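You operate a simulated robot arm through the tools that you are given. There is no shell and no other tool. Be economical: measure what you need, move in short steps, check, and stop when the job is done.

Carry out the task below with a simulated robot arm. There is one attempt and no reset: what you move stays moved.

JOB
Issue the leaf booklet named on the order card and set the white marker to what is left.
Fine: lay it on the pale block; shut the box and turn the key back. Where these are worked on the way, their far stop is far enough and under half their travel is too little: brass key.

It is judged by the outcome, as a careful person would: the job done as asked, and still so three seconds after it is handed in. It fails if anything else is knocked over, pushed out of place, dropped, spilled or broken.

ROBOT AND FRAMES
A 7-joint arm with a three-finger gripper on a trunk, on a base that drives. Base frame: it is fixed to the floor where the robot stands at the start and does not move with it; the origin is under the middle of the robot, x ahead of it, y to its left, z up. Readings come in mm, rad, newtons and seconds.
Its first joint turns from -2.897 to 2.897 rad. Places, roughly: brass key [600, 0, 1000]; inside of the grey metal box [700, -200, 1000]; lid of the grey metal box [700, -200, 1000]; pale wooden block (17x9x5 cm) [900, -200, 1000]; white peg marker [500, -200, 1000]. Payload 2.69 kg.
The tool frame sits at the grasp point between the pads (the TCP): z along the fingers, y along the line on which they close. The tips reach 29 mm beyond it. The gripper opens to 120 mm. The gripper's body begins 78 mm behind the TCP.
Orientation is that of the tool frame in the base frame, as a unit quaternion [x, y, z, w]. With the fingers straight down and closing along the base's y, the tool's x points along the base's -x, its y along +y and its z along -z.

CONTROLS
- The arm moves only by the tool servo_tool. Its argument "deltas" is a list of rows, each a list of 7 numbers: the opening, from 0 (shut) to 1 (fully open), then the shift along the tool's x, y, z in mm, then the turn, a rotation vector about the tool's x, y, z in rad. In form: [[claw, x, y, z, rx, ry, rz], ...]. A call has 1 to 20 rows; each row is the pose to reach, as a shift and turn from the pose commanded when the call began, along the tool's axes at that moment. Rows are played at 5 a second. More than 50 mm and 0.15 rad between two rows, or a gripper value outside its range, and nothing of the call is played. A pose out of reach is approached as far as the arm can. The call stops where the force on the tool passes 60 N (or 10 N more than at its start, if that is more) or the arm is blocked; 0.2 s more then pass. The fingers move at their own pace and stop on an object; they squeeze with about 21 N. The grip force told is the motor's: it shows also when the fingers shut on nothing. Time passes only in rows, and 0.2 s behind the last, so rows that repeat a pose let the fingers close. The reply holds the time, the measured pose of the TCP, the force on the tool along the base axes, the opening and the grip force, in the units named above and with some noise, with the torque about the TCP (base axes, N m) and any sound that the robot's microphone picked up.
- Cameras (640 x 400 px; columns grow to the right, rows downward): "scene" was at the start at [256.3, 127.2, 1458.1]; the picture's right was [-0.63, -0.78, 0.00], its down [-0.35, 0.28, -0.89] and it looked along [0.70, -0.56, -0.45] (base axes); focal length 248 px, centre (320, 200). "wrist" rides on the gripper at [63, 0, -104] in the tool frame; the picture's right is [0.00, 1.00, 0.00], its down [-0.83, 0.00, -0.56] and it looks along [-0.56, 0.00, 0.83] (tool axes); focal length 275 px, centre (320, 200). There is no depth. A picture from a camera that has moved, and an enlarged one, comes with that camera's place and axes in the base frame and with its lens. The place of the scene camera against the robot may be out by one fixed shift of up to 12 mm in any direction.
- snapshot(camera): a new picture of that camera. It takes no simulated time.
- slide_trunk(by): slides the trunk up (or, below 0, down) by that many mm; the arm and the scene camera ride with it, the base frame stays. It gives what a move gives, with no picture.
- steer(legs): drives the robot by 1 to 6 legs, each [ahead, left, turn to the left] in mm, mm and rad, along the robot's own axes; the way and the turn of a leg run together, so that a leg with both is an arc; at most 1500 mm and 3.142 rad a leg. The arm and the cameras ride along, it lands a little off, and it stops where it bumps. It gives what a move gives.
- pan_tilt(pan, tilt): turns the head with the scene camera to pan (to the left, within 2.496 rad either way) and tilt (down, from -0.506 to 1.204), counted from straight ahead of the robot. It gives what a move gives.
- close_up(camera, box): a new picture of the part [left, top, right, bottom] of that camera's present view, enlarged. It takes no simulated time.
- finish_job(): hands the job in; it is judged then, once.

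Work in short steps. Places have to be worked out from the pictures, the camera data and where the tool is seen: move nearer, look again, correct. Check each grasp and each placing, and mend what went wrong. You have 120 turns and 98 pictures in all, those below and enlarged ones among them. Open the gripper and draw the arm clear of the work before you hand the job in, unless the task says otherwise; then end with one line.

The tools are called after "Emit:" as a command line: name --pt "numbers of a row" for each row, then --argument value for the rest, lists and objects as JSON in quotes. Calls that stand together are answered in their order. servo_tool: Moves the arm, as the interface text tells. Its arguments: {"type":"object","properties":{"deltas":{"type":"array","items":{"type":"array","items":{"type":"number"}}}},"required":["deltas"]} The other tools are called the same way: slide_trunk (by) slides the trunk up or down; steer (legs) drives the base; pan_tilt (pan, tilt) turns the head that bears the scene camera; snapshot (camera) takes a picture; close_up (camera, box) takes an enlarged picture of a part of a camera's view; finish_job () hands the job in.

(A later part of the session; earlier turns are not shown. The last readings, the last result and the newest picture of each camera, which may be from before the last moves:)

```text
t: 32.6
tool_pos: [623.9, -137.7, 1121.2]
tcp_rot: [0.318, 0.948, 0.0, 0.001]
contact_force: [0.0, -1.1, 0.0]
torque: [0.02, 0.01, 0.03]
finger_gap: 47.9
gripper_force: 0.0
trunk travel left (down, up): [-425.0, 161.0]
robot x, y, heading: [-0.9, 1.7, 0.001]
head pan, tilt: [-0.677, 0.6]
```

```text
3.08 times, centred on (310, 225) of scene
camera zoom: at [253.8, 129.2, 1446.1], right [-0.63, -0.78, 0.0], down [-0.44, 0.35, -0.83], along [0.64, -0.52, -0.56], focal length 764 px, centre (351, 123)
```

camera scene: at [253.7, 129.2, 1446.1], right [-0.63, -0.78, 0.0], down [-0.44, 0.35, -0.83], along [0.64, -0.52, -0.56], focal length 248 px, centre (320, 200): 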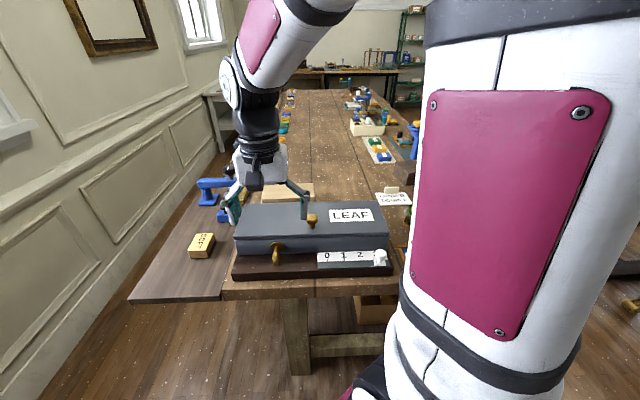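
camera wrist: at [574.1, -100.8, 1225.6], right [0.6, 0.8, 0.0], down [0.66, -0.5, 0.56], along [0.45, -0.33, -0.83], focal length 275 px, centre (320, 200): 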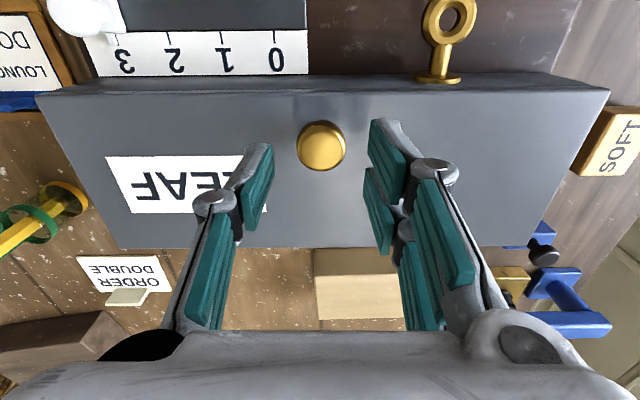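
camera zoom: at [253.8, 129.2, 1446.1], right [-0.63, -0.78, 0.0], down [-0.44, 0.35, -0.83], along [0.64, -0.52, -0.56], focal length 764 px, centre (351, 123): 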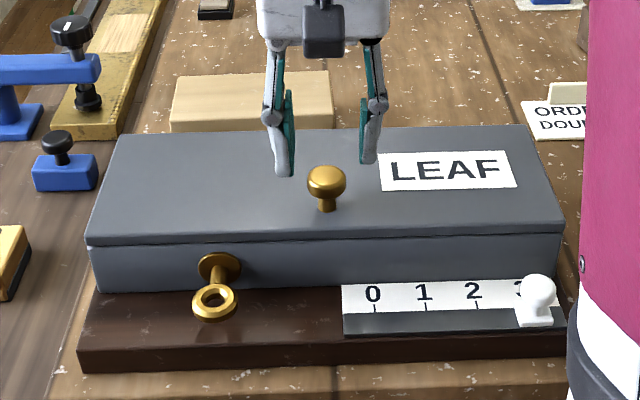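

Key now lies flat. Knob ≈ (a 268, f 588, z ~1056); descend around it and close.

Emit:
servo_tool --pt "0.4 -7 0.5 0 0 0 0" --pt "0.4 -7 0.5 20 0 0 0" --pt "0.4 -7 0.5 35 0 0 0" --pt "0.4 -7 0.5 44 0 0 0" --pt "0.3 -7 0.5 44 0 0 0" --pt "0.2 -7 0.5 44 0 0 0" --pt "0.1 -7 0.5 44 0 0 0" --pt "0.1 -7 0.5 44 0 0 0"

Emit:
close_up --camera "wrist" --box '[200, 60, 440, 240]'

Emit:
close_up --camera "scene" --box '[250, 160, 370, 260]'

```text
t: 34.4
tool_pos: [629.4, -142.4, 1076.5]
tcp_rot: [0.32, 0.948, 0.0, -0.001]
contact_force: [-1.4, -1.8, -3.0]
torque: [0.06, 0.11, 0.0]
finger_gap: 28.1
gripper_force: 44.7
trunk travel left (down, up): [-425.0, 161.0]
robot x, y, heading: [2.5, -1.9, -0.001]
head pan, tilt: [-0.677, 0.6]
```

```text
2.22 times, centred on (320, 150) of wrist
camera zoom: at [580.1, -104.3, 1181.5], right [0.6, 0.8, 0.0], down [0.66, -0.5, 0.56], along [0.44, -0.33, -0.83], focal length 612 px, centre (320, 311)
```

zoom: 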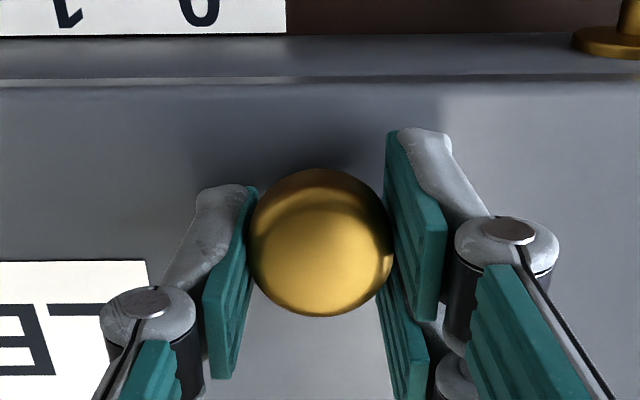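

```text
4.00 times, centred on (310, 210) of scene
camera zoom: at [253.8, 129.1, 1446.0], right [-0.63, -0.78, 0.0], down [-0.44, 0.35, -0.82], along [0.64, -0.52, -0.57], focal length 993 px, centre (360, 160)
```

zoom: 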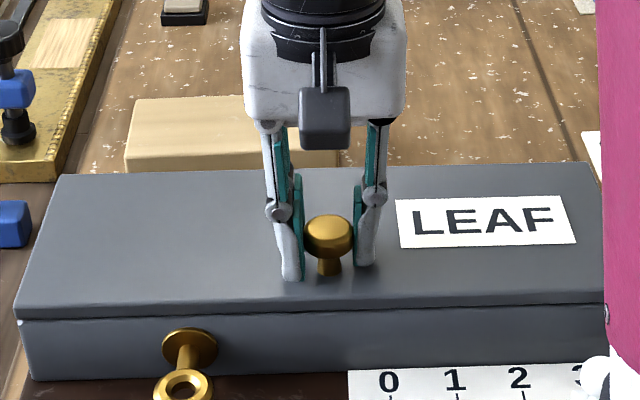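

Gripped the knob (28 mm). Lift along the hinge arc a bit and check that the lid comes.

Emit:
servo_tool --pt "0.1 -1.5 0 -5 0 0 0" --pt "0.1 -3 0 -11 0 0 0" --pt "0.1 -5 0 -16 0 0 0" --pt "0.1 -7 0 -21 0 0 0" --pt "0.1 -12 0 -30 0 0 0" --pt "0.1 -18 0 -40 0 0 0"

Emit:
close_up --camera "scene" --box '[220, 150, 400, 290]'

```text
t: 35.8
tool_pos: [644.3, -152.4, 1116.5]
tcp_rot: [0.319, 0.948, 0.0, 0.0]
contact_force: [-7.1, 4.8, -8.9]
torque: [0.66, 1.12, -0.16]
finger_gap: 28.6
gripper_force: 44.9
trunk travel left (down, up): [-425.0, 161.0]
robot x, y, heading: [-2.5, -3.2, 0.001]
head pan, tilt: [-0.677, 0.6]
```

```text
2.86 times, centred on (310, 220) of scene
camera zoom: at [253.7, 129.4, 1446.1], right [-0.63, -0.78, 0.0], down [-0.44, 0.35, -0.83], along [0.64, -0.52, -0.56], focal length 709 px, centre (349, 143)
```

zoom: 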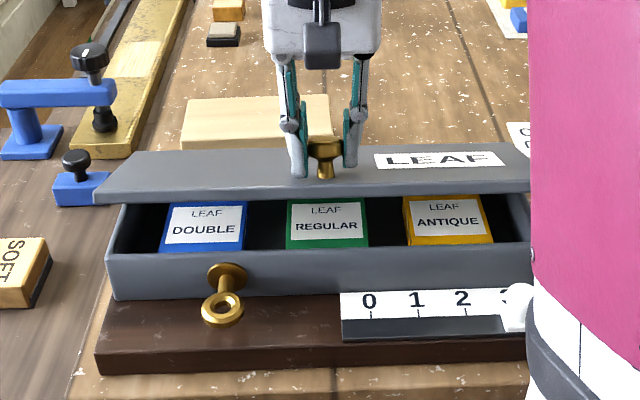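

The box is unlocked and lifts; DOUBLE is the left (blue) booklet. Continue opening along the arc.

Emit:
servo_tool --pt "0.1 -9 0 -10 0 0.06 0" --pt "0.1 -19 0 -20 0 0.12 0" --pt "0.1 -30 0 -28 0 0.18 0" --pt "0.1 -42 0 -34 0 0.24 0" --pt "0.1 -55 0 -38 0 0.3 0" --pt "0.1 -68 0 -40 0 0.36 0"

Emit:
close_up --camera "scene" --box '[220, 120, 400, 280]'

```text
t: 37.2
tool_pos: [697.9, -190.9, 1158.4]
tcp_rot: [0.313, 0.933, 0.057, -0.168]
contact_force: [-7.5, 12.1, 14.0]
torque: [0.61, 1.11, -0.19]
finger_gap: 28.4
gripper_force: 45.5
trunk travel left (down, up): [-425.0, 161.0]
robot x, y, heading: [1.9, 1.8, -0.001]
head pan, tilt: [-0.677, 0.6]
```

```text
2.50 times, centred on (310, 200) of scene
camera zoom: at [252.8, 130.1, 1446.3], right [-0.63, -0.78, 0.0], down [-0.44, 0.35, -0.83], along [0.64, -0.52, -0.56], focal length 620 px, centre (345, 200)
```

zoom: 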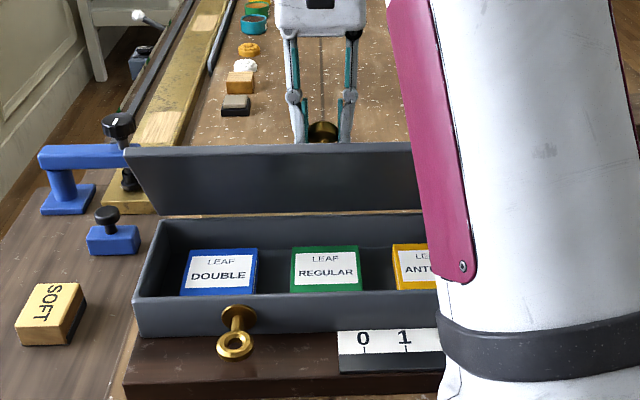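

About 68° open. Continue the arc past vertical.

Emit:
servo_tool --pt "0.1 -12 0 -6 0 0 0" --pt "0.1 -24 0 -11 0 0 0" --pt "0.1 -36 0 -14 0 0 0" --pt "0.1 -46 0 -15.5 0 0 0" --pt "0.1 -55 0 -15.5 0 0 0"

Emit:
close_up --camera "scene" --box '[220, 120, 400, 280]'

```text
t: 38.4
tool_pos: [746.4, -227.4, 1150.7]
tcp_rot: [0.313, 0.933, 0.057, -0.167]
contact_force: [14.7, 13.2, 6.5]
torque: [0.0, -0.21, -0.27]
finger_gap: 28.6
gripper_force: 41.0
trunk travel left (down, up): [-425.0, 161.0]
robot x, y, heading: [-0.2, 2.1, -0.002]
head pan, tilt: [-0.677, 0.6]
```

```text
2.50 times, centred on (310, 200) of scene
camera zoom: at [254.4, 130.0, 1445.8], right [-0.63, -0.78, 0.0], down [-0.44, 0.35, -0.83], along [0.64, -0.52, -0.56], focal length 620 px, centre (345, 200)
```

zoom: 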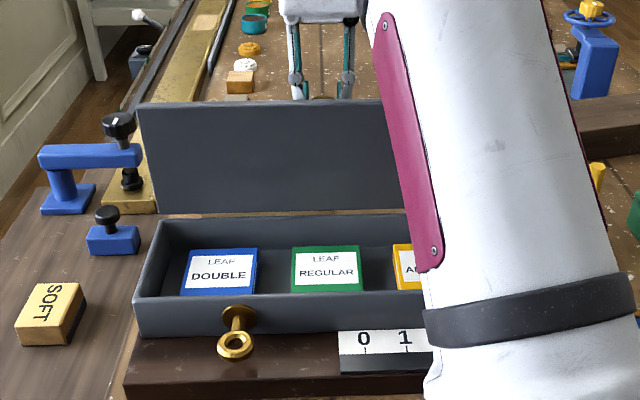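

About 100° open. Push slightly further to find its stop.

Emit:
servo_tool --pt "0.1 -6 0 0 0 0 0" --pt "0.1 -12 0 0.5 0 0 0" --pt "0.1 -16 0 0.5 0 0 0" --pt "0.1 -16 0 0.5 0 0 0"

```text
t: 39.4
tool_pos: [755.7, -233.8, 1146.4]
tcp_rot: [0.313, 0.933, 0.058, -0.169]
contact_force: [13.3, 22.8, 14.2]
torque: [0.83, 0.79, -0.26]
finger_gap: 28.2
gripper_force: 45.2
trunk travel left (down, up): [-425.0, 161.0]
robot x, y, heading: [2.7, 0.9, 0.0]
head pan, tilt: [-0.677, 0.6]
```

Release the knob gently (opening slightly) and see whether the lid rests.

Emit:
servo_tool --pt "0.27 0 0 0 0 0 0" --pt "0.3 0 0 0 0 0 0" --pt "0.35 0 0 0 0 0 0" --pt "0.35 0 0 0 0 0 0"

Emit:
close_up --camera "scene" --box '[220, 120, 400, 280]'

Emit:
snapshot --camera "wrist"

```text
t: 40.4
tool_pos: [755.3, -237.1, 1145.4]
tcp_rot: [0.313, 0.933, 0.057, -0.17]
contact_force: [-0.8, 0.0, 0.2]
torque: [-0.02, 0.01, 0.01]
finger_gap: 41.8
gripper_force: 0.0
trunk travel left (down, up): [-425.0, 161.0]
robot x, y, heading: [-1.7, -1.2, -0.002]
head pan, tilt: [-0.677, 0.6]
```

```text
2.50 times, centred on (310, 200) of scene
camera zoom: at [253.8, 129.1, 1446.1], right [-0.63, -0.78, 0.0], down [-0.44, 0.35, -0.83], along [0.64, -0.52, -0.56], focal length 620 px, centre (345, 200)
```

zoom: 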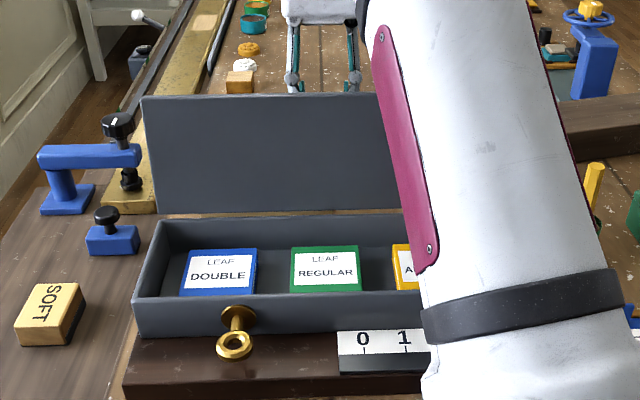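

```text
53 pictures are left
camera wrist: at [737.4, -224.4, 1266.0], right [0.6, 0.8, 0.0], down [0.78, -0.59, 0.23], along [0.18, -0.14, -0.97], focal length 275 px, centre (320, 200)
```

wrist: 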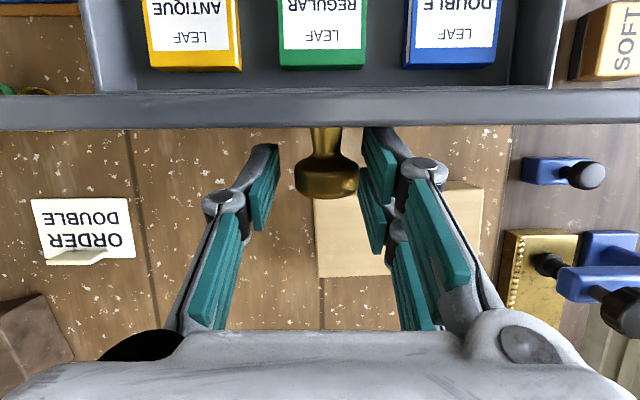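

The lid rests open. Lift clear over it and come back above the DOUBLE booklet with the tool vertical.

Emit:
servo_tool --pt "0.35 14 0 -38 0 0 0" --pt "0.35 26 0 -70 0 0 0" --pt "0.35 54 15 -60 0 0 0" --pt "0.35 82 35 -50 0 0 0" --pt "0.35 110 55 -40 0 -0.1 0" --pt "0.5 135 80 -30 0 -0.22 0" --pt "0.5 161 104 -21 0 -0.34 0" --pt "0.5 161 104 -21 0 -0.34 0"

Emit:
snapshot --camera "wrist"

Emit:
snapshot --camera "scene"

```text
t: 42.2
tool_pos: [703.1, -67.9, 1222.3]
tcp_rot: [0.319, 0.948, 0.003, -0.008]
contact_force: [0.4, -0.2, 0.4]
torque: [0.0, 0.01, -0.02]
finger_gap: 60.0
gripper_force: 0.0
trunk travel left (down, up): [-425.0, 161.0]
robot x, y, heading: [-2.9, -1.4, 0.001]
head pan, tilt: [-0.677, 0.6]
```

```text
52 pictures are left
camera wrist: at [655.7, -31.9, 1328.7], right [0.6, 0.8, 0.0], down [0.67, -0.51, 0.54], along [0.43, -0.32, -0.84], focal length 275 px, centre (320, 200)
```

wrist: 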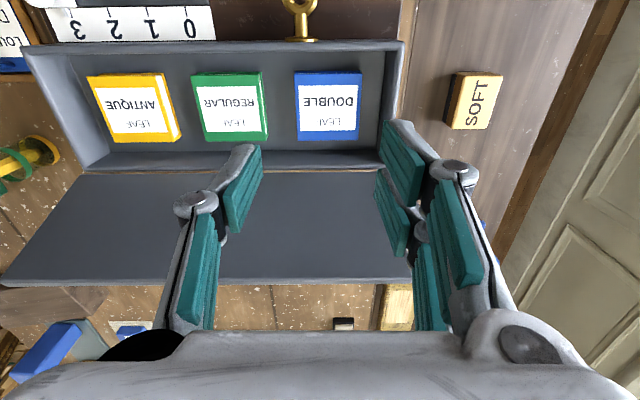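

```text
51 pictures are left
camera scene: at [253.8, 129.2, 1446.0], right [-0.63, -0.78, 0.0], down [-0.44, 0.35, -0.83], along [0.64, -0.52, -0.56], focal length 248 px, centre (320, 200)
```

scene: 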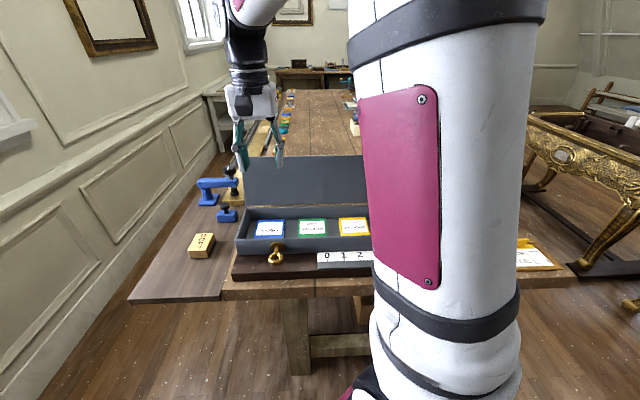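

DOUBLE booklet ≈ (a 380, f 615), about 70×70 mm. Move above it, lower, with 84 mm opening, and look.

Emit:
servo_tool --pt "0.7 -14 8.7 30 0 -0.018 0" --pt "0.7 -14 8.7 65 0 -0.018 0" --pt "0.7 -14 8.7 100 0 -0.018 0" --pt "0.7 -14 8.7 112 0 -0.018 0" --pt "0.7 -14 8.7 112 0 -0.018 0"

Emit:
snapshot --camera "wrist"

Emit:
close_up --camera "scene" --box '[220, 140, 380, 270]'

```text
t: 43.4
tool_pos: [719.4, -67.2, 1109.5]
tcp_rot: [0.32, 0.948, 0.0, 0.0]
contact_force: [-0.3, 0.8, -0.3]
torque: [-0.03, 0.01, -0.02]
finger_gap: 84.1
gripper_force: 0.0
trunk travel left (down, up): [-425.0, 161.0]
robot x, y, heading: [1.7, -0.2, -0.004]
head pan, tilt: [-0.677, 0.6]
```

```text
50 pictures are left
camera wrist: at [669.0, -30.2, 1214.6], right [0.6, 0.8, 0.0], down [0.67, -0.5, 0.55], along [0.44, -0.33, -0.83], focal length 275 px, centre (320, 200)
```

wrist: 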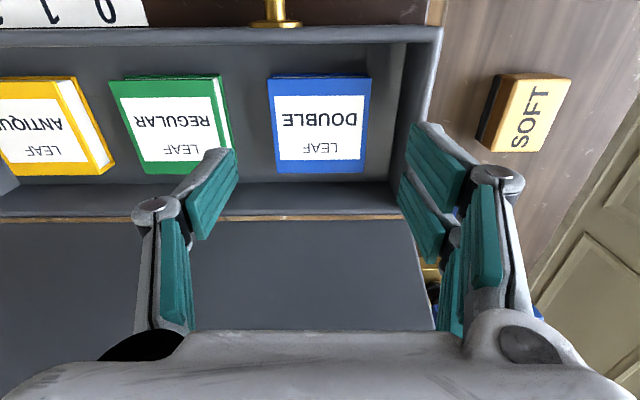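

```text
3.08 times, centred on (300, 205) of scene
camera zoom: at [253.8, 129.2, 1446.1], right [-0.63, -0.78, 0.0], down [-0.44, 0.35, -0.83], along [0.64, -0.52, -0.56], focal length 764 px, centre (382, 185)
```

zoom: 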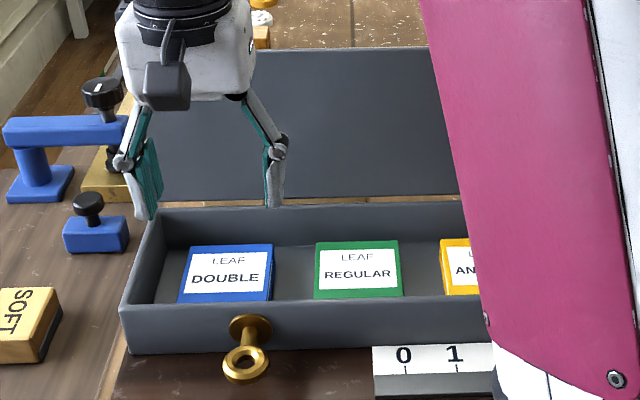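

Booklet centre at a 381, f 622. Adjust, and descend toward the booklet's sides with force watch.

Emit:
servo_tool --pt "0.66 -8 -0.7 0 0 0 0" --pt "0.66 -8 -0.7 25 0 0 0" --pt "0.66 -8 -0.7 50 0 0 0" --pt "0.66 -8 -0.7 65 0 0 0" --pt "0.66 -8 -0.7 75 0 0 0" --pt "0.66 -8 -0.7 75 0 0 0"

Emit:
snapshot --camera "wrist"

Emit:
close_up --camera "scene" --box '[220, 180, 340, 270]'

```text
t: 44.8
tool_pos: [725.1, -72.6, 1034.4]
tcp_rot: [0.319, 0.948, 0.0, -0.001]
contact_force: [-0.6, 0.4, -0.3]
torque: [0.0, -0.01, 0.0]
finger_gap: 79.2
gripper_force: 0.1
trunk travel left (down, up): [-425.0, 161.0]
robot x, y, heading: [0.7, 1.3, 0.002]
head pan, tilt: [-0.677, 0.6]
```

```text
48 pictures are left
camera wrist: at [675.0, -35.2, 1139.6], right [0.6, 0.8, 0.0], down [0.67, -0.5, 0.55], along [0.44, -0.33, -0.83], focal length 275 px, centre (320, 200)
```

wrist: 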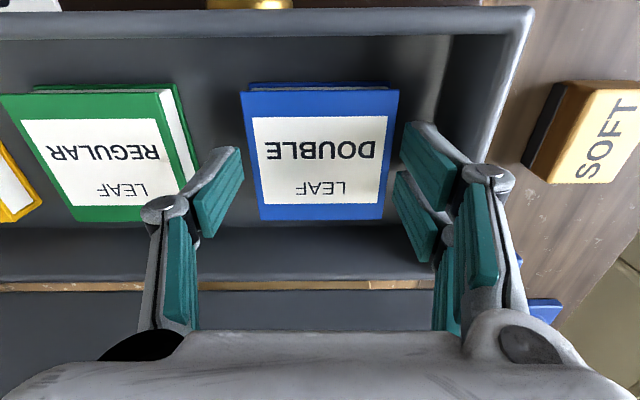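

```text
4.44 times, centred on (280, 225) of scene
camera zoom: at [253.8, 129.2, 1446.1], right [-0.63, -0.78, 0.0], down [-0.44, 0.35, -0.83], along [0.64, -0.52, -0.56], focal length 1103 px, centre (498, 89)
```

zoom: 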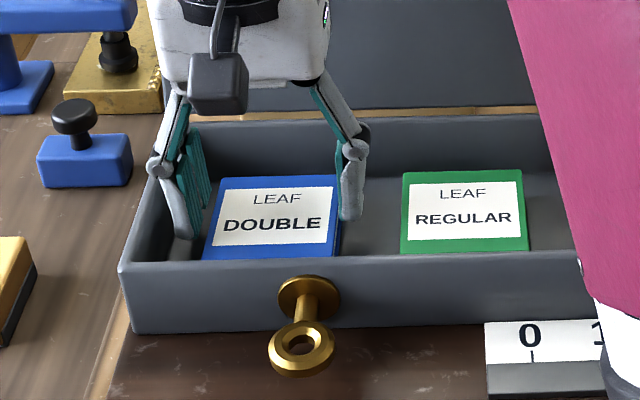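

Fingers straddle the booklet, but its top is only at z≈1006. Descend slowly further.

Emit:
servo_tool --pt "0.66 0 0 4 0 0 0" --pt "0.66 0 0 8 0 0 0" --pt "0.66 0 0 11 0 0 0" --pt "0.66 0 0 14 0 0 0"

Emit:
close_up --camera "scene" --box '[220, 180, 340, 270]'

```text
t: 45.8
tool_pos: [724.9, -70.9, 1020.9]
tcp_rot: [0.319, 0.948, 0.001, -0.001]
contact_force: [0.2, -0.6, -0.3]
torque: [0.0, -0.01, 0.04]
finger_gap: 79.5
gripper_force: 0.0
trunk travel left (down, up): [-425.0, 161.0]
robot x, y, heading: [-0.9, 0.1, 0.003]
head pan, tilt: [-0.677, 0.6]
```

```text
4.44 times, centred on (280, 225) of scene
camera zoom: at [253.8, 129.2, 1446.1], right [-0.63, -0.78, 0.0], down [-0.44, 0.35, -0.83], along [0.64, -0.52, -0.56], focal length 1103 px, centre (498, 89)
```

zoom: 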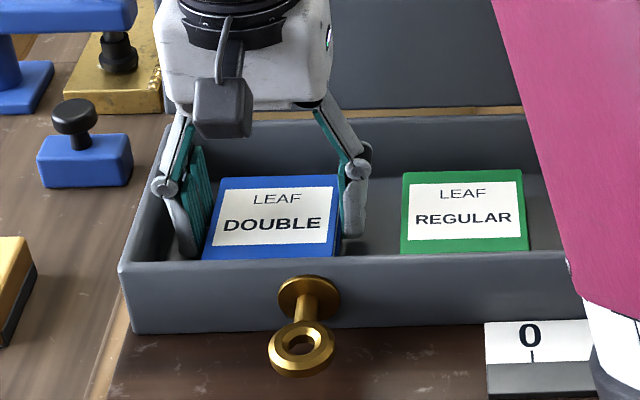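

Tips are well down beside the booklet. Close.

Emit:
servo_tool --pt "0.6 0 0 0 0 0 0" --pt "0.55 0 0 0 0 0 0" --pt "0.5 0 0 0 0 0 0" --pt "0.5 0 0 0 0 0 0" --pt "0.5 0 0 0 0 0 0"

Emit:
snapshot --camera "wrist"

```text
t: 47.0
tool_pos: [725.1, -72.1, 1021.0]
tcp_rot: [0.319, 0.948, 0.001, -0.001]
contact_force: [0.6, 0.7, 2.9]
torque: [0.03, -0.01, 0.02]
finger_gap: 73.5
gripper_force: 20.9
trunk travel left (down, up): [-425.0, 161.0]
robot x, y, heading: [2.4, 1.4, -0.007]
head pan, tilt: [-0.677, 0.6]
```

```text
45 pictures are left
camera wrist: at [674.9, -35.5, 1125.8], right [0.6, 0.8, 0.0], down [0.67, -0.5, 0.56], along [0.44, -0.33, -0.83], focal length 275 px, centre (320, 200)
```

wrist: 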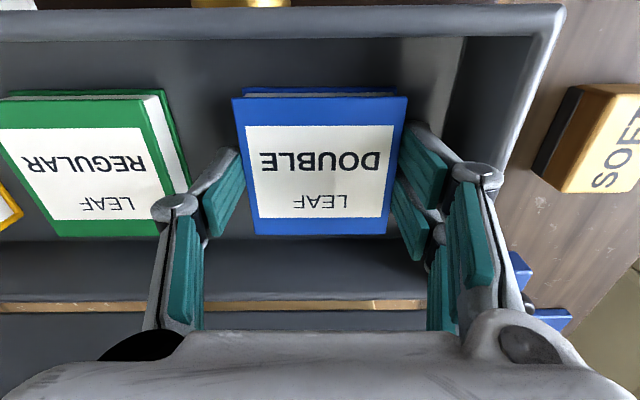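

Gripped at 73.5 mm. Lift straight up and check.

Emit:
servo_tool --pt "0.5 0 0 -15 0 0 0" --pt "0.5 0 0 -40 0 0 0" --pt "0.5 0 0 -75 0 0 0" --pt "0.5 0 0 -115 0 0 0" --pt "0.5 0 0 -155 0 0 0" --pt "0.5 0 0 -195 0 0 0" --pt "0.5 0 0 -225 0 0 0"

Emit:
snapshot --camera "wrist"

Emit:
close_up --camera "scene" --box '[200, 80, 400, 270]'

```text
t: 48.6
tool_pos: [726.0, -72.9, 1245.7]
tcp_rot: [0.319, 0.948, 0.001, 0.0]
contact_force: [0.2, -0.5, 0.2]
torque: [0.0, 0.05, -0.01]
finger_gap: 73.5
gripper_force: 21.1
trunk travel left (down, up): [-425.0, 161.0]
robot x, y, heading: [3.1, -3.0, -0.001]
head pan, tilt: [-0.677, 0.6]
```

```text
44 pictures are left
camera wrist: at [675.9, -35.6, 1351.6], right [0.6, 0.8, 0.0], down [0.67, -0.5, 0.55], along [0.44, -0.33, -0.83], focal length 275 px, centre (320, 200)
```

wrist: 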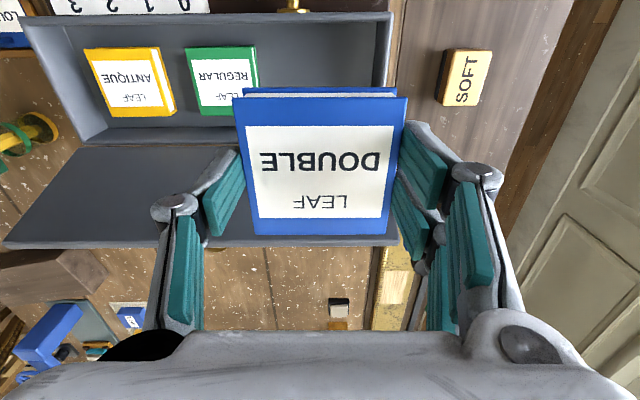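

```text
2.11 times, centred on (300, 175) of scene
camera zoom: at [254.0, 129.2, 1446.0], right [-0.63, -0.78, 0.0], down [-0.44, 0.35, -0.82], along [0.64, -0.52, -0.57], focal length 522 px, centre (362, 253)
```

zoom: 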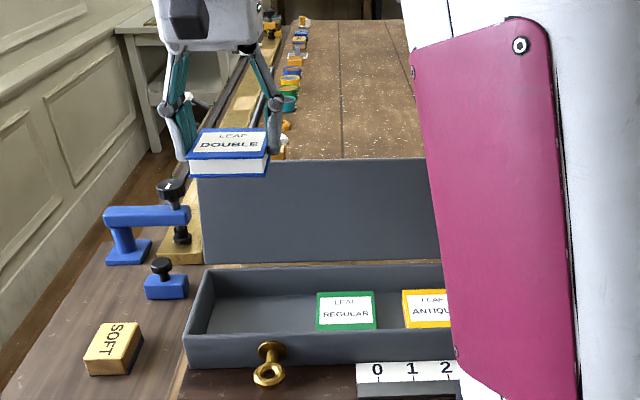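

Booklet lifted; its slot is empty, so 2 remain. Carry it over the lid toward the block and look down.

Emit:
servo_tool --pt "0.5 -38 -8 0 0 0 0" --pt "0.5 -76 -15 0 0 0 0" --pt "0.5 -114 -23 0 0 0 0" --pt "0.5 -152 -30 0 0 0 0" --pt "0.5 -193 -38 0 0 0 0" --pt "0.5 -193 -38 0 0 0 0"

Emit:
snapshot --camera "wrist"

```text
t: 50.0
tool_pos: [855.6, -219.2, 1244.4]
tcp_rot: [0.319, 0.948, 0.001, -0.001]
contact_force: [-0.5, 0.4, -0.4]
torque: [0.0, -0.02, 0.02]
finger_gap: 73.6
gripper_force: 21.6
trunk travel left (down, up): [-425.0, 161.0]
robot x, y, heading: [0.0, -3.7, 0.0]
head pan, tilt: [-0.677, 0.6]
```

```text
42 pictures are left
camera wrist: at [805.4, -183.2, 1349.9], right [0.6, 0.8, 0.0], down [0.67, -0.5, 0.55], along [0.44, -0.33, -0.83], focal length 275 px, centre (320, 200)
```

wrist: 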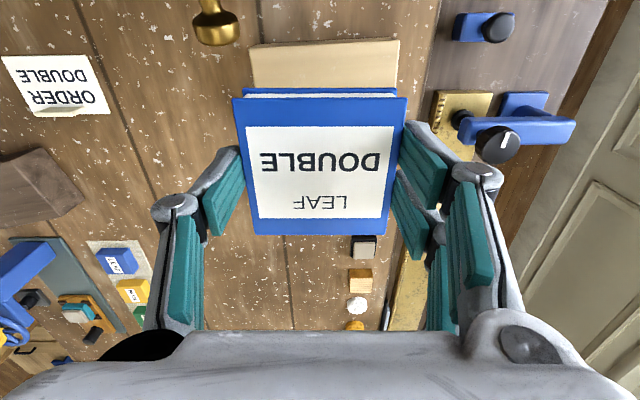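

Block visible beyond the booklet; zoom to fix its near edge.

Emit:
close_up --camera "wrist" --box '[220, 0, 440, 120]'

```text
2.91 times, centred on (330, 60) of wrist
camera zoom: at [805.4, -183.2, 1349.9], right [0.6, 0.8, 0.0], down [0.67, -0.5, 0.55], along [0.44, -0.33, -0.83], focal length 801 px, centre (291, 607)
```

zoom: 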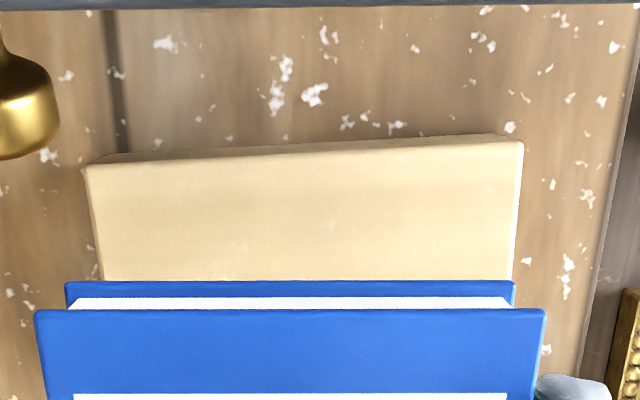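

Block: near edge f≈780, centre ≈ (a 349, f 826), top z≈990. Turn the tool 90° so the camera stays away from the open lid, centring over the block.

Emit:
servo_tool --pt "0.5 -3 2 0 0 0 -0.143" --pt "0.5 -6 4 0 0 0 -0.286" --pt "0.5 -9 6 0 0 0 -0.429" --pt "0.5 -12 6 0 0 0 -0.572" --pt "0.5 -12 6 0 0 0 -0.715" --pt "0.5 -12 6 0 0 0 -0.858" --pt "0.5 -12 6 0 0 0 -1.0" --pt "0.5 -12 6 0 0 0 -1.143" --pt "0.5 -12 6 0 0 0 -1.286" --pt "0.5 -12 6 0 0 0 -1.429" --pt "0.5 -12 6 0 0 0 -1.571" --pt "0.5 -12 6 0 0 0 -1.571"

Emit:
snapshot --camera "wrist"

```text
t: 52.6
tool_pos: [870.1, -221.2, 1245.5]
tcp_rot: [-0.445, 0.896, 0.001, -0.001]
contact_force: [0.5, 0.4, -0.9]
torque: [0.0, -0.04, 0.04]
finger_gap: 73.5
gripper_force: 21.2
trunk travel left (down, up): [-425.0, 161.0]
robot x, y, heading: [-0.1, -1.8, -0.001]
head pan, tilt: [-0.677, 0.6]
```

```text
40 pictures are left
camera wrist: at [832.1, -273.3, 1350.3], right [-0.8, 0.6, 0.0], down [0.5, 0.67, 0.56], along [0.33, 0.45, -0.83], focal length 275 px, centre (320, 200)
```

wrist: 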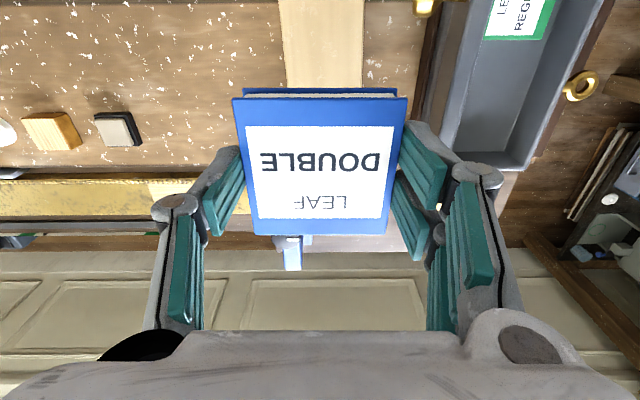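

Block is nearly centred under; shift 4 mm toward the box and descend to just above.

Emit:
servo_tool --pt "0.5 0 4 40 0 0 0" --pt "0.5 0 4 80 0 0 0" --pt "0.5 0 4 120 0 0 0" --pt "0.5 0 4 160 0 0 0" --pt "0.5 0 4 190 0 0 0" --pt "0.5 0 4 200 0 0 0" --pt "0.5 0 4 200 0 0 0"

Emit:
snapshot --camera "wrist"

Emit:
close_up --camera "scene" --box '[200, 80, 400, 270]'

```text
t: 54.2
tool_pos: [865.8, -219.5, 1043.4]
tcp_rot: [-0.444, 0.896, 0.0, 0.0]
contact_force: [0.0, -0.1, -0.6]
torque: [0.0, 0.03, 0.02]
finger_gap: 73.4
gripper_force: 20.5
trunk travel left (down, up): [-425.0, 161.0]
robot x, y, heading: [2.7, 0.3, 0.001]
head pan, tilt: [-0.677, 0.6]
```

```text
39 pictures are left
camera wrist: at [828.3, -270.3, 1149.7], right [-0.8, 0.6, 0.0], down [0.5, 0.66, 0.56], along [0.33, 0.45, -0.83], focal length 275 px, centre (320, 200)
```

wrist: 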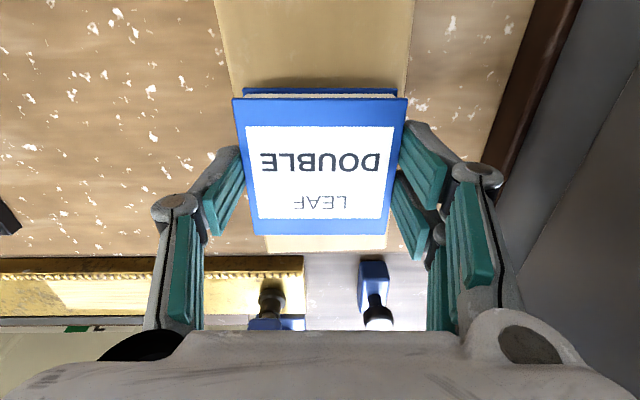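

```text
2.11 times, centred on (300, 175) of scene
camera zoom: at [253.8, 129.2, 1446.1], right [-0.63, -0.78, 0.0], down [-0.44, 0.35, -0.83], along [0.64, -0.52, -0.56], focal length 522 px, centre (362, 253)
```

zoom: 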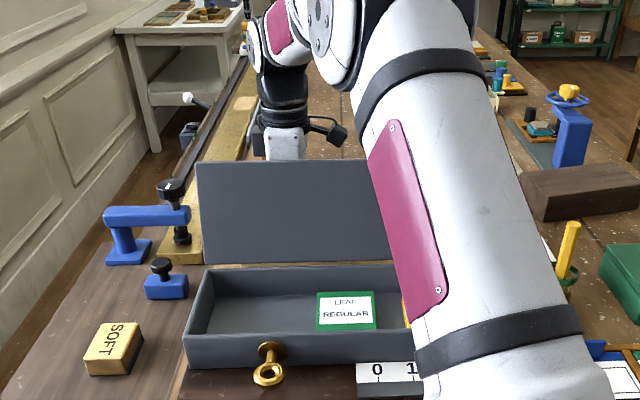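

Centred just above the block. Lower in small steps until it touches.

Emit:
servo_tool --pt "0.5 0 0 4 0 0 0" --pt "0.5 0 0 8 0 0 0" --pt "0.5 0 0 11 0 0 0" --pt "0.5 0 0 14 0 0 0" --pt "0.5 0 0 14 0 0 0"

```text
t: 55.4
tool_pos: [865.7, -218.4, 1033.5]
tcp_rot: [-0.445, 0.896, 0.0, 0.002]
contact_force: [-1.2, 1.0, 19.0]
torque: [0.06, -0.03, 0.18]
finger_gap: 74.1
gripper_force: 21.2
trunk travel left (down, up): [-425.0, 161.0]
robot x, y, heading: [-0.2, -3.8, -0.0]
head pan, tilt: [-0.677, 0.6]
```

Booklet touches the block (19 N at TCP 1033). Ease off, open, and lift away.

Emit:
servo_tool --pt "0.5 0 0 -3 0 0 0" --pt "0.62 0 0 -3 0 0 0" --pt "0.72 0 0 -3 0 0 0" --pt "0.72 0 0 -3 0 0 0" --pt "0.72 0 0 -30 0 0 0" --pt "0.72 0 0 -60 0 0 0" --pt "0.72 0 0 -100 0 0 0" --pt "0.72 0 0 -145 0 0 0" --pt "0.72 0 0 -190 0 0 0" --pt "0.72 0 0 -215 0 0 0"

Emit:
snapshot --camera "wrist"

```text
t: 57.6
tool_pos: [865.6, -218.5, 1247.5]
tcp_rot: [-0.446, 0.895, 0.001, 0.0]
contact_force: [-0.2, 0.5, -0.7]
torque: [0.04, 0.0, 0.0]
finger_gap: 86.5
gripper_force: 0.0
trunk travel left (down, up): [-425.0, 161.0]
robot x, y, heading: [0.8, 4.2, 0.002]
head pan, tilt: [-0.677, 0.6]
```

```text
37 pictures are left
camera wrist: at [828.1, -269.9, 1351.6], right [-0.8, 0.6, 0.0], down [0.5, 0.66, 0.56], along [0.33, 0.45, -0.83], focal length 275 px, centre (320, 200)
```

wrist: 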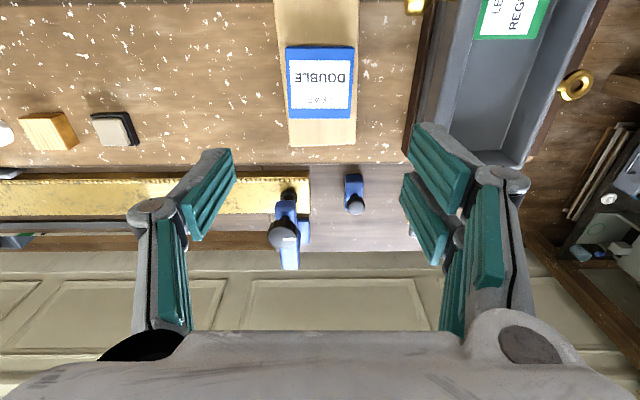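

DOUBLE lies on the block. Now return to the knob pose: turn the tool back and move above the knob of the open lid.

Emit:
servo_tool --pt "0.4 7 7 0 0 0 0.143" --pt "0.36 14 13 0 0 0 0.286" --pt "0.36 21 20 0 0 0 0.429" --pt "0.36 28 26 0 0 0 0.572" --pt "0.36 35 33 0 0 0 0.715" --pt "0.36 43 40 0 0 0 0.858" --pt "0.36 51 48 0 0 0 1.0" --pt "0.36 59 56 0 0 0 1.143" --pt "0.36 67 64 0 0 0 1.286" --pt "0.36 75 71 0 0 0 1.429" --pt "0.36 81.6 76.7 0 0 0 1.574" --pt "0.36 81.6 76.7 0 0 0 1.574"

Emit:
servo_tool --pt "0.36 0 0 0 0 0.12 0" --pt "0.36 0 0 0 0 0.24 0" --pt "0.36 0 0 0 0 0.355 0" --pt "0.36 0 0 15 0 0.355 0" --pt "0.36 0 0 30 0 0.355 0" --pt "0.36 0 0 30 0 0.355 0"

Emit:
snapshot --camera "wrist"

```text
t: 60.2
tool_pos: [755.4, -238.9, 1246.3]
tcp_rot: [0.32, 0.947, 0.001, 0.0]
contact_force: [-0.8, 1.3, 0.2]
torque: [0.0, -0.01, -0.01]
finger_gap: 43.3
gripper_force: 0.1
trunk travel left (down, up): [-425.0, 161.0]
robot x, y, heading: [-2.1, 0.9, 0.003]
head pan, tilt: [-0.677, 0.6]
```

```text
t: 61.6
tool_pos: [756.1, -237.8, 1216.7]
tcp_rot: [0.315, 0.932, 0.057, -0.168]
contact_force: [-0.2, 0.1, 0.9]
torque: [0.04, -0.02, 0.04]
finger_gap: 43.2
gripper_force: 0.1
trunk travel left (down, up): [-425.0, 161.0]
robot x, y, heading: [-1.0, -3.4, -0.001]
head pan, tilt: [-0.677, 0.6]
```

```text
36 pictures are left
camera wrist: at [737.8, -225.1, 1337.0], right [0.6, 0.8, 0.0], down [0.78, -0.59, 0.23], along [0.19, -0.14, -0.97], focal length 275 px, centre (320, 200)
```

wrist: 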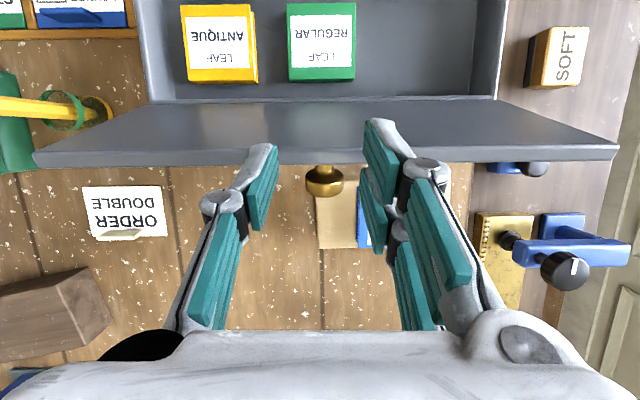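

Knob visible below between the fingers. Descend and grip it as before.

Emit:
servo_tool --pt "0.36 -9 0 24 0 0 0" --pt "0.36 -18 0 48 0 0 0" --pt "0.36 -25 0 67 0 0 0" --pt "0.25 -25 0 67 0 0 0" --pt "0.12 -25 0 67 0 0 0" --pt "0.1 -25 0 67 0 0 0"

Emit:
close_up --camera "wrist" --box '[200, 60, 440, 240]'

```text
t: 62.2
tool_pos: [756.5, -241.0, 1185.3]
tcp_rot: [0.317, 0.934, 0.055, -0.157]
contact_force: [-0.2, -3.4, 4.4]
torque: [-0.1, 0.0, 0.01]
finger_gap: 0.0
gripper_force: 21.6
trunk travel left (down, up): [-425.0, 161.0]
robot x, y, heading: [-0.7, -1.6, -0.002]
head pan, tilt: [-0.677, 0.6]
stopped in row 2: the force on the tool passed its limit at 90 N (the readings are from after the stop); the commanded pose is now the measured one
```

```text
2.22 times, centred on (320, 150) of wrist
camera zoom: at [736.4, -225.3, 1305.2], right [0.61, 0.8, 0.01], down [0.77, -0.59, 0.25], along [0.2, -0.15, -0.97], focal length 612 px, centre (320, 311)
```

zoom: 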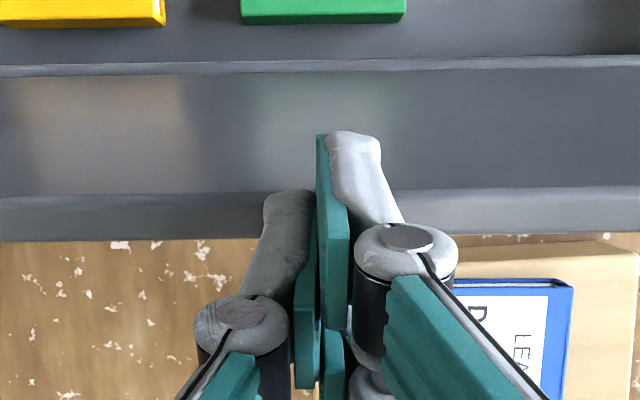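

The fingertips caught the lid's top edge. Back up, straighten the tool and check the lid hasn't been disturbed.

Emit:
servo_tool --pt "0 7 0 -20 0 0 0" --pt "0.1 13 0 -38 0 0 0" --pt "0.36 0 0 -52 0 -0.1 0" --pt "0.4 -14 0 -63 0 -0.22 0" --pt "0.4 -27 0 -73 0 -0.333 0" --pt "0.4 -27 0 -73 0 -0.333 0"

Emit:
snapshot --camera "wrist"

Emit:
close_up --camera "scene" --box '[200, 80, 400, 270]'

```text
t: 63.6
tool_pos: [797.1, -269.2, 1246.1]
tcp_rot: [0.321, 0.947, 0.002, 0.0]
contact_force: [0.2, 0.1, -0.4]
torque: [0.01, 0.01, 0.03]
finger_gap: 48.1
gripper_force: 0.1
trunk travel left (down, up): [-425.0, 161.0]
robot x, y, heading: [1.7, -1.4, 0.0]
head pan, tilt: [-0.677, 0.6]
```

```text
34 pictures are left
camera wrist: at [745.6, -232.4, 1351.0], right [0.6, 0.8, 0.0], down [0.66, -0.5, 0.56], along [0.45, -0.33, -0.83], focal length 275 px, centre (320, 200)
```

wrist: 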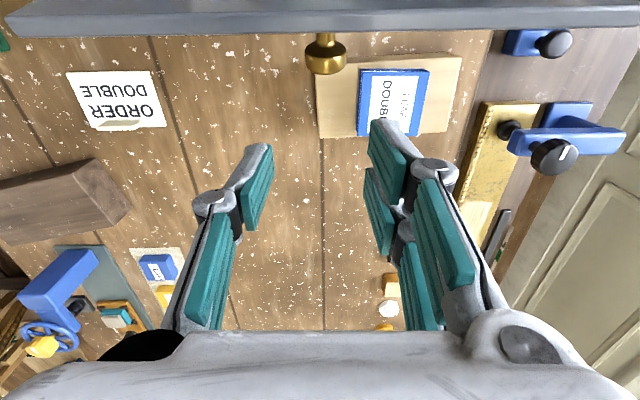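

```text
2.11 times, centred on (300, 175) of scene
camera zoom: at [254.0, 129.1, 1446.1], right [-0.63, -0.78, 0.0], down [-0.44, 0.35, -0.83], along [0.64, -0.52, -0.56], focal length 522 px, centre (362, 253)
```

zoom: 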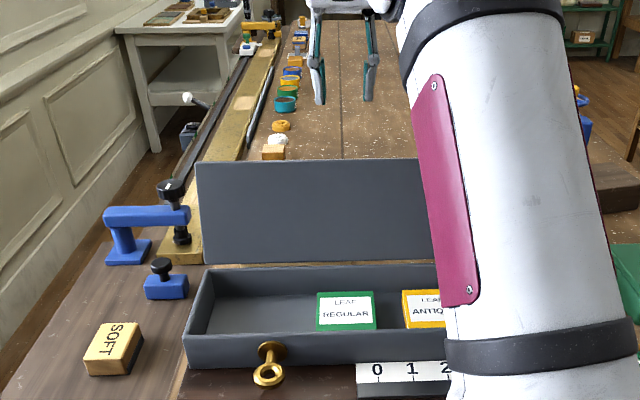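

Lid is unchanged; knob head ≈ (a 270, f 760, z 1128). Descend behind it, then move in toward it.

Emit:
servo_tool --pt "0.4 0 2 40 0 0 0" --pt "0.4 0 2 80 0 0 0" --pt "0.4 0 2 105 0 0 0" --pt "0.4 12 2 105 0 0 0" --pt "0.4 24 2 105 0 0 0" --pt "0.4 34 2 105 0 0 0" --pt "0.4 34 2 105 0 0 0"

Emit:
snapshot --camera "wrist"

```text
t: 65.2
tool_pos: [770.6, -247.4, 1141.8]
tcp_rot: [0.321, 0.947, 0.002, 0.0]
contact_force: [0.6, 0.2, 0.2]
torque: [-0.02, 0.01, -0.05]
finger_gap: 47.8
gripper_force: 0.1
trunk travel left (down, up): [-425.0, 161.0]
robot x, y, heading: [1.8, -4.7, -0.003]
head pan, tilt: [-0.677, 0.6]
```

```text
32 pictures are left
camera wrist: at [720.2, -209.8, 1245.9], right [0.6, 0.8, 0.0], down [0.66, -0.5, 0.56], along [0.44, -0.33, -0.83], focal length 275 px, centre (320, 200)
```

wrist: 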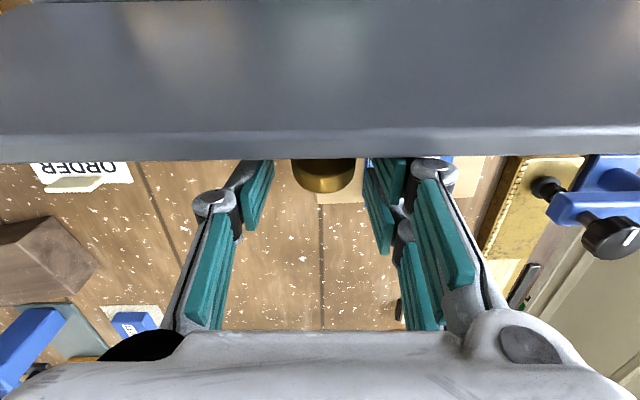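

Knob head sits between the pads. Close on it.

Emit:
servo_tool --pt "0.3 0 0 0 0 0 0" --pt "0.2 0 0 0 0 0 0" --pt "0.1 0 0 0 0 0 0" --pt "0.1 0 0 0 0 0 0"

```text
t: 66.2
tool_pos: [771.4, -245.9, 1139.4]
tcp_rot: [0.32, 0.947, 0.003, -0.001]
contact_force: [7.8, 7.1, 1.3]
torque: [0.15, -0.12, -0.05]
finger_gap: 28.0
gripper_force: 45.4
trunk travel left (down, up): [-425.0, 161.0]
robot x, y, heading: [-0.6, -0.4, 0.001]
head pan, tilt: [-0.677, 0.6]
```

Knob gripped. Swing the lid back along its arc, first half.

Emit:
servo_tool --pt "0.1 12 0 -7.5 0 0 0" --pt "0.1 25 0 -13 0 0 0" --pt "0.1 39 0 -17 0 0 0" --pt "0.1 53.4 0 -19.3 0 0 0" --pt "0.1 68 0 -19.3 0 0 0" --pt "0.1 82 0 -18 0 0 0"

Emit:
close_up --camera "scene" --box '[200, 80, 400, 270]'

```text
t: 67.6
tool_pos: [705.7, -197.5, 1159.1]
tcp_rot: [0.321, 0.947, 0.002, 0.001]
contact_force: [12.2, -3.2, 1.6]
torque: [-0.82, -1.36, -0.42]
finger_gap: 28.8
gripper_force: 44.9
trunk travel left (down, up): [-425.0, 161.0]
robot x, y, heading: [-2.4, 3.0, -0.001]
head pan, tilt: [-0.677, 0.6]
```

```text
2.11 times, centred on (300, 175) of scene
camera zoom: at [254.4, 128.9, 1446.0], right [-0.63, -0.78, 0.0], down [-0.44, 0.35, -0.82], along [0.64, -0.52, -0.57], focal length 522 px, centre (362, 253)
```

zoom: 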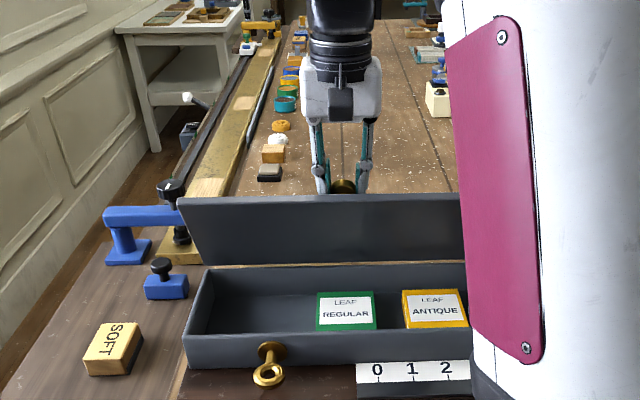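

Working well. Continue the arc down to nearly closed.

Emit:
servo_tool --pt "0.1 14 0 4 0 0 0" --pt "0.1 27.6 0 8.7 0 0 0" --pt "0.1 40 0 16 0 0 0" --pt "0.1 52 0 24.2 0 0 0" --pt "0.1 62 0 34 0 0 0" --pt "0.1 71.5 0 45.5 0 0 0" --pt "0.1 79 0 58 0 0 0" --pt "0.1 85 0 71 0 0 0"

Emit:
close_up --camera "scene" --box '[200, 100, 400, 280]'

```text
t: 69.4
tool_pos: [636.6, -145.4, 1088.1]
tcp_rot: [0.321, 0.947, 0.003, -0.001]
contact_force: [-12.4, -14.7, 5.2]
torque: [-0.61, -0.38, 0.11]
finger_gap: 28.6
gripper_force: 45.0
trunk travel left (down, up): [-425.0, 161.0]
robot x, y, heading: [1.4, 0.4, 0.001]
head pan, tilt: [-0.677, 0.6]
```

```text
2.22 times, centred on (300, 190) of scene
camera zoom: at [253.0, 128.4, 1446.3], right [-0.63, -0.78, 0.0], down [-0.44, 0.35, -0.83], along [0.64, -0.52, -0.56], focal length 552 px, centre (364, 222)
```

zoom: 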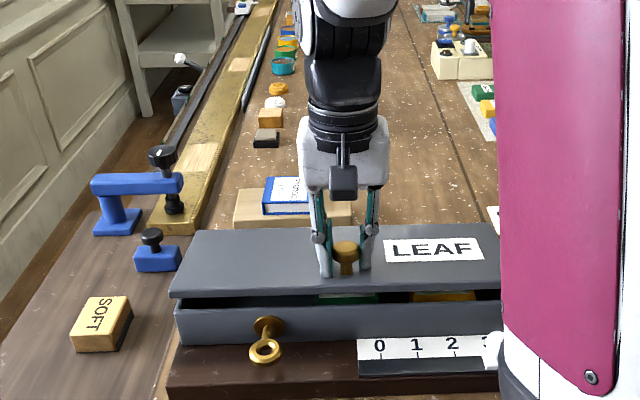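

Nearly closed. Lower the rest until contact.

Emit:
servo_tool --pt "0.1 2 0 5 0 0 0" --pt "0.1 4 0 10 0 0 0" --pt "0.1 5 0 14 0 0 0" --pt "0.1 5 0 17 0 0 0" --pt "0.1 5 0 20 0 0 0" --pt "0.1 5 0 23 0 0 0"

Emit:
close_up --camera "scene" --box '[220, 180, 380, 280]'

```text
t: 70.7
tool_pos: [631.1, -142.5, 1070.4]
tcp_rot: [0.322, 0.947, 0.002, 0.002]
contact_force: [-16.5, -1.0, 29.9]
torque: [-0.13, 0.7, 0.06]
finger_gap: 28.4
gripper_force: 45.3
trunk travel left (down, up): [-425.0, 161.0]
robot x, y, heading: [-0.3, -0.4, -0.003]
head pan, tilt: [-0.677, 0.6]
stopped in row 6: the force on the tool passed its limit at 64 N (the readings are from after the stop); the commanded pose is now the measured one
```

```text
4.00 times, centred on (300, 230) of scene
camera zoom: at [252.1, 129.2, 1446.3], right [-0.63, -0.78, 0.0], down [-0.44, 0.35, -0.83], along [0.64, -0.52, -0.56], focal length 993 px, centre (400, 80)
```

zoom: 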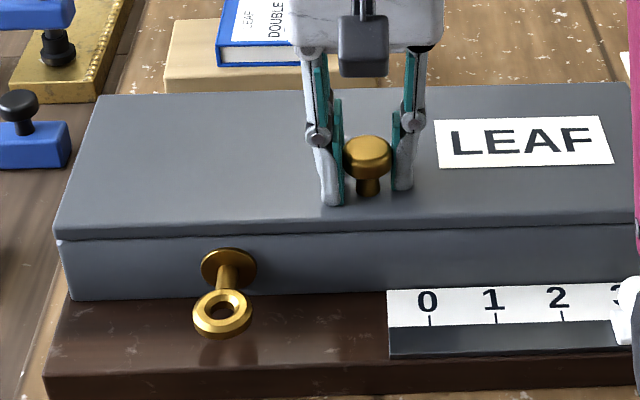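

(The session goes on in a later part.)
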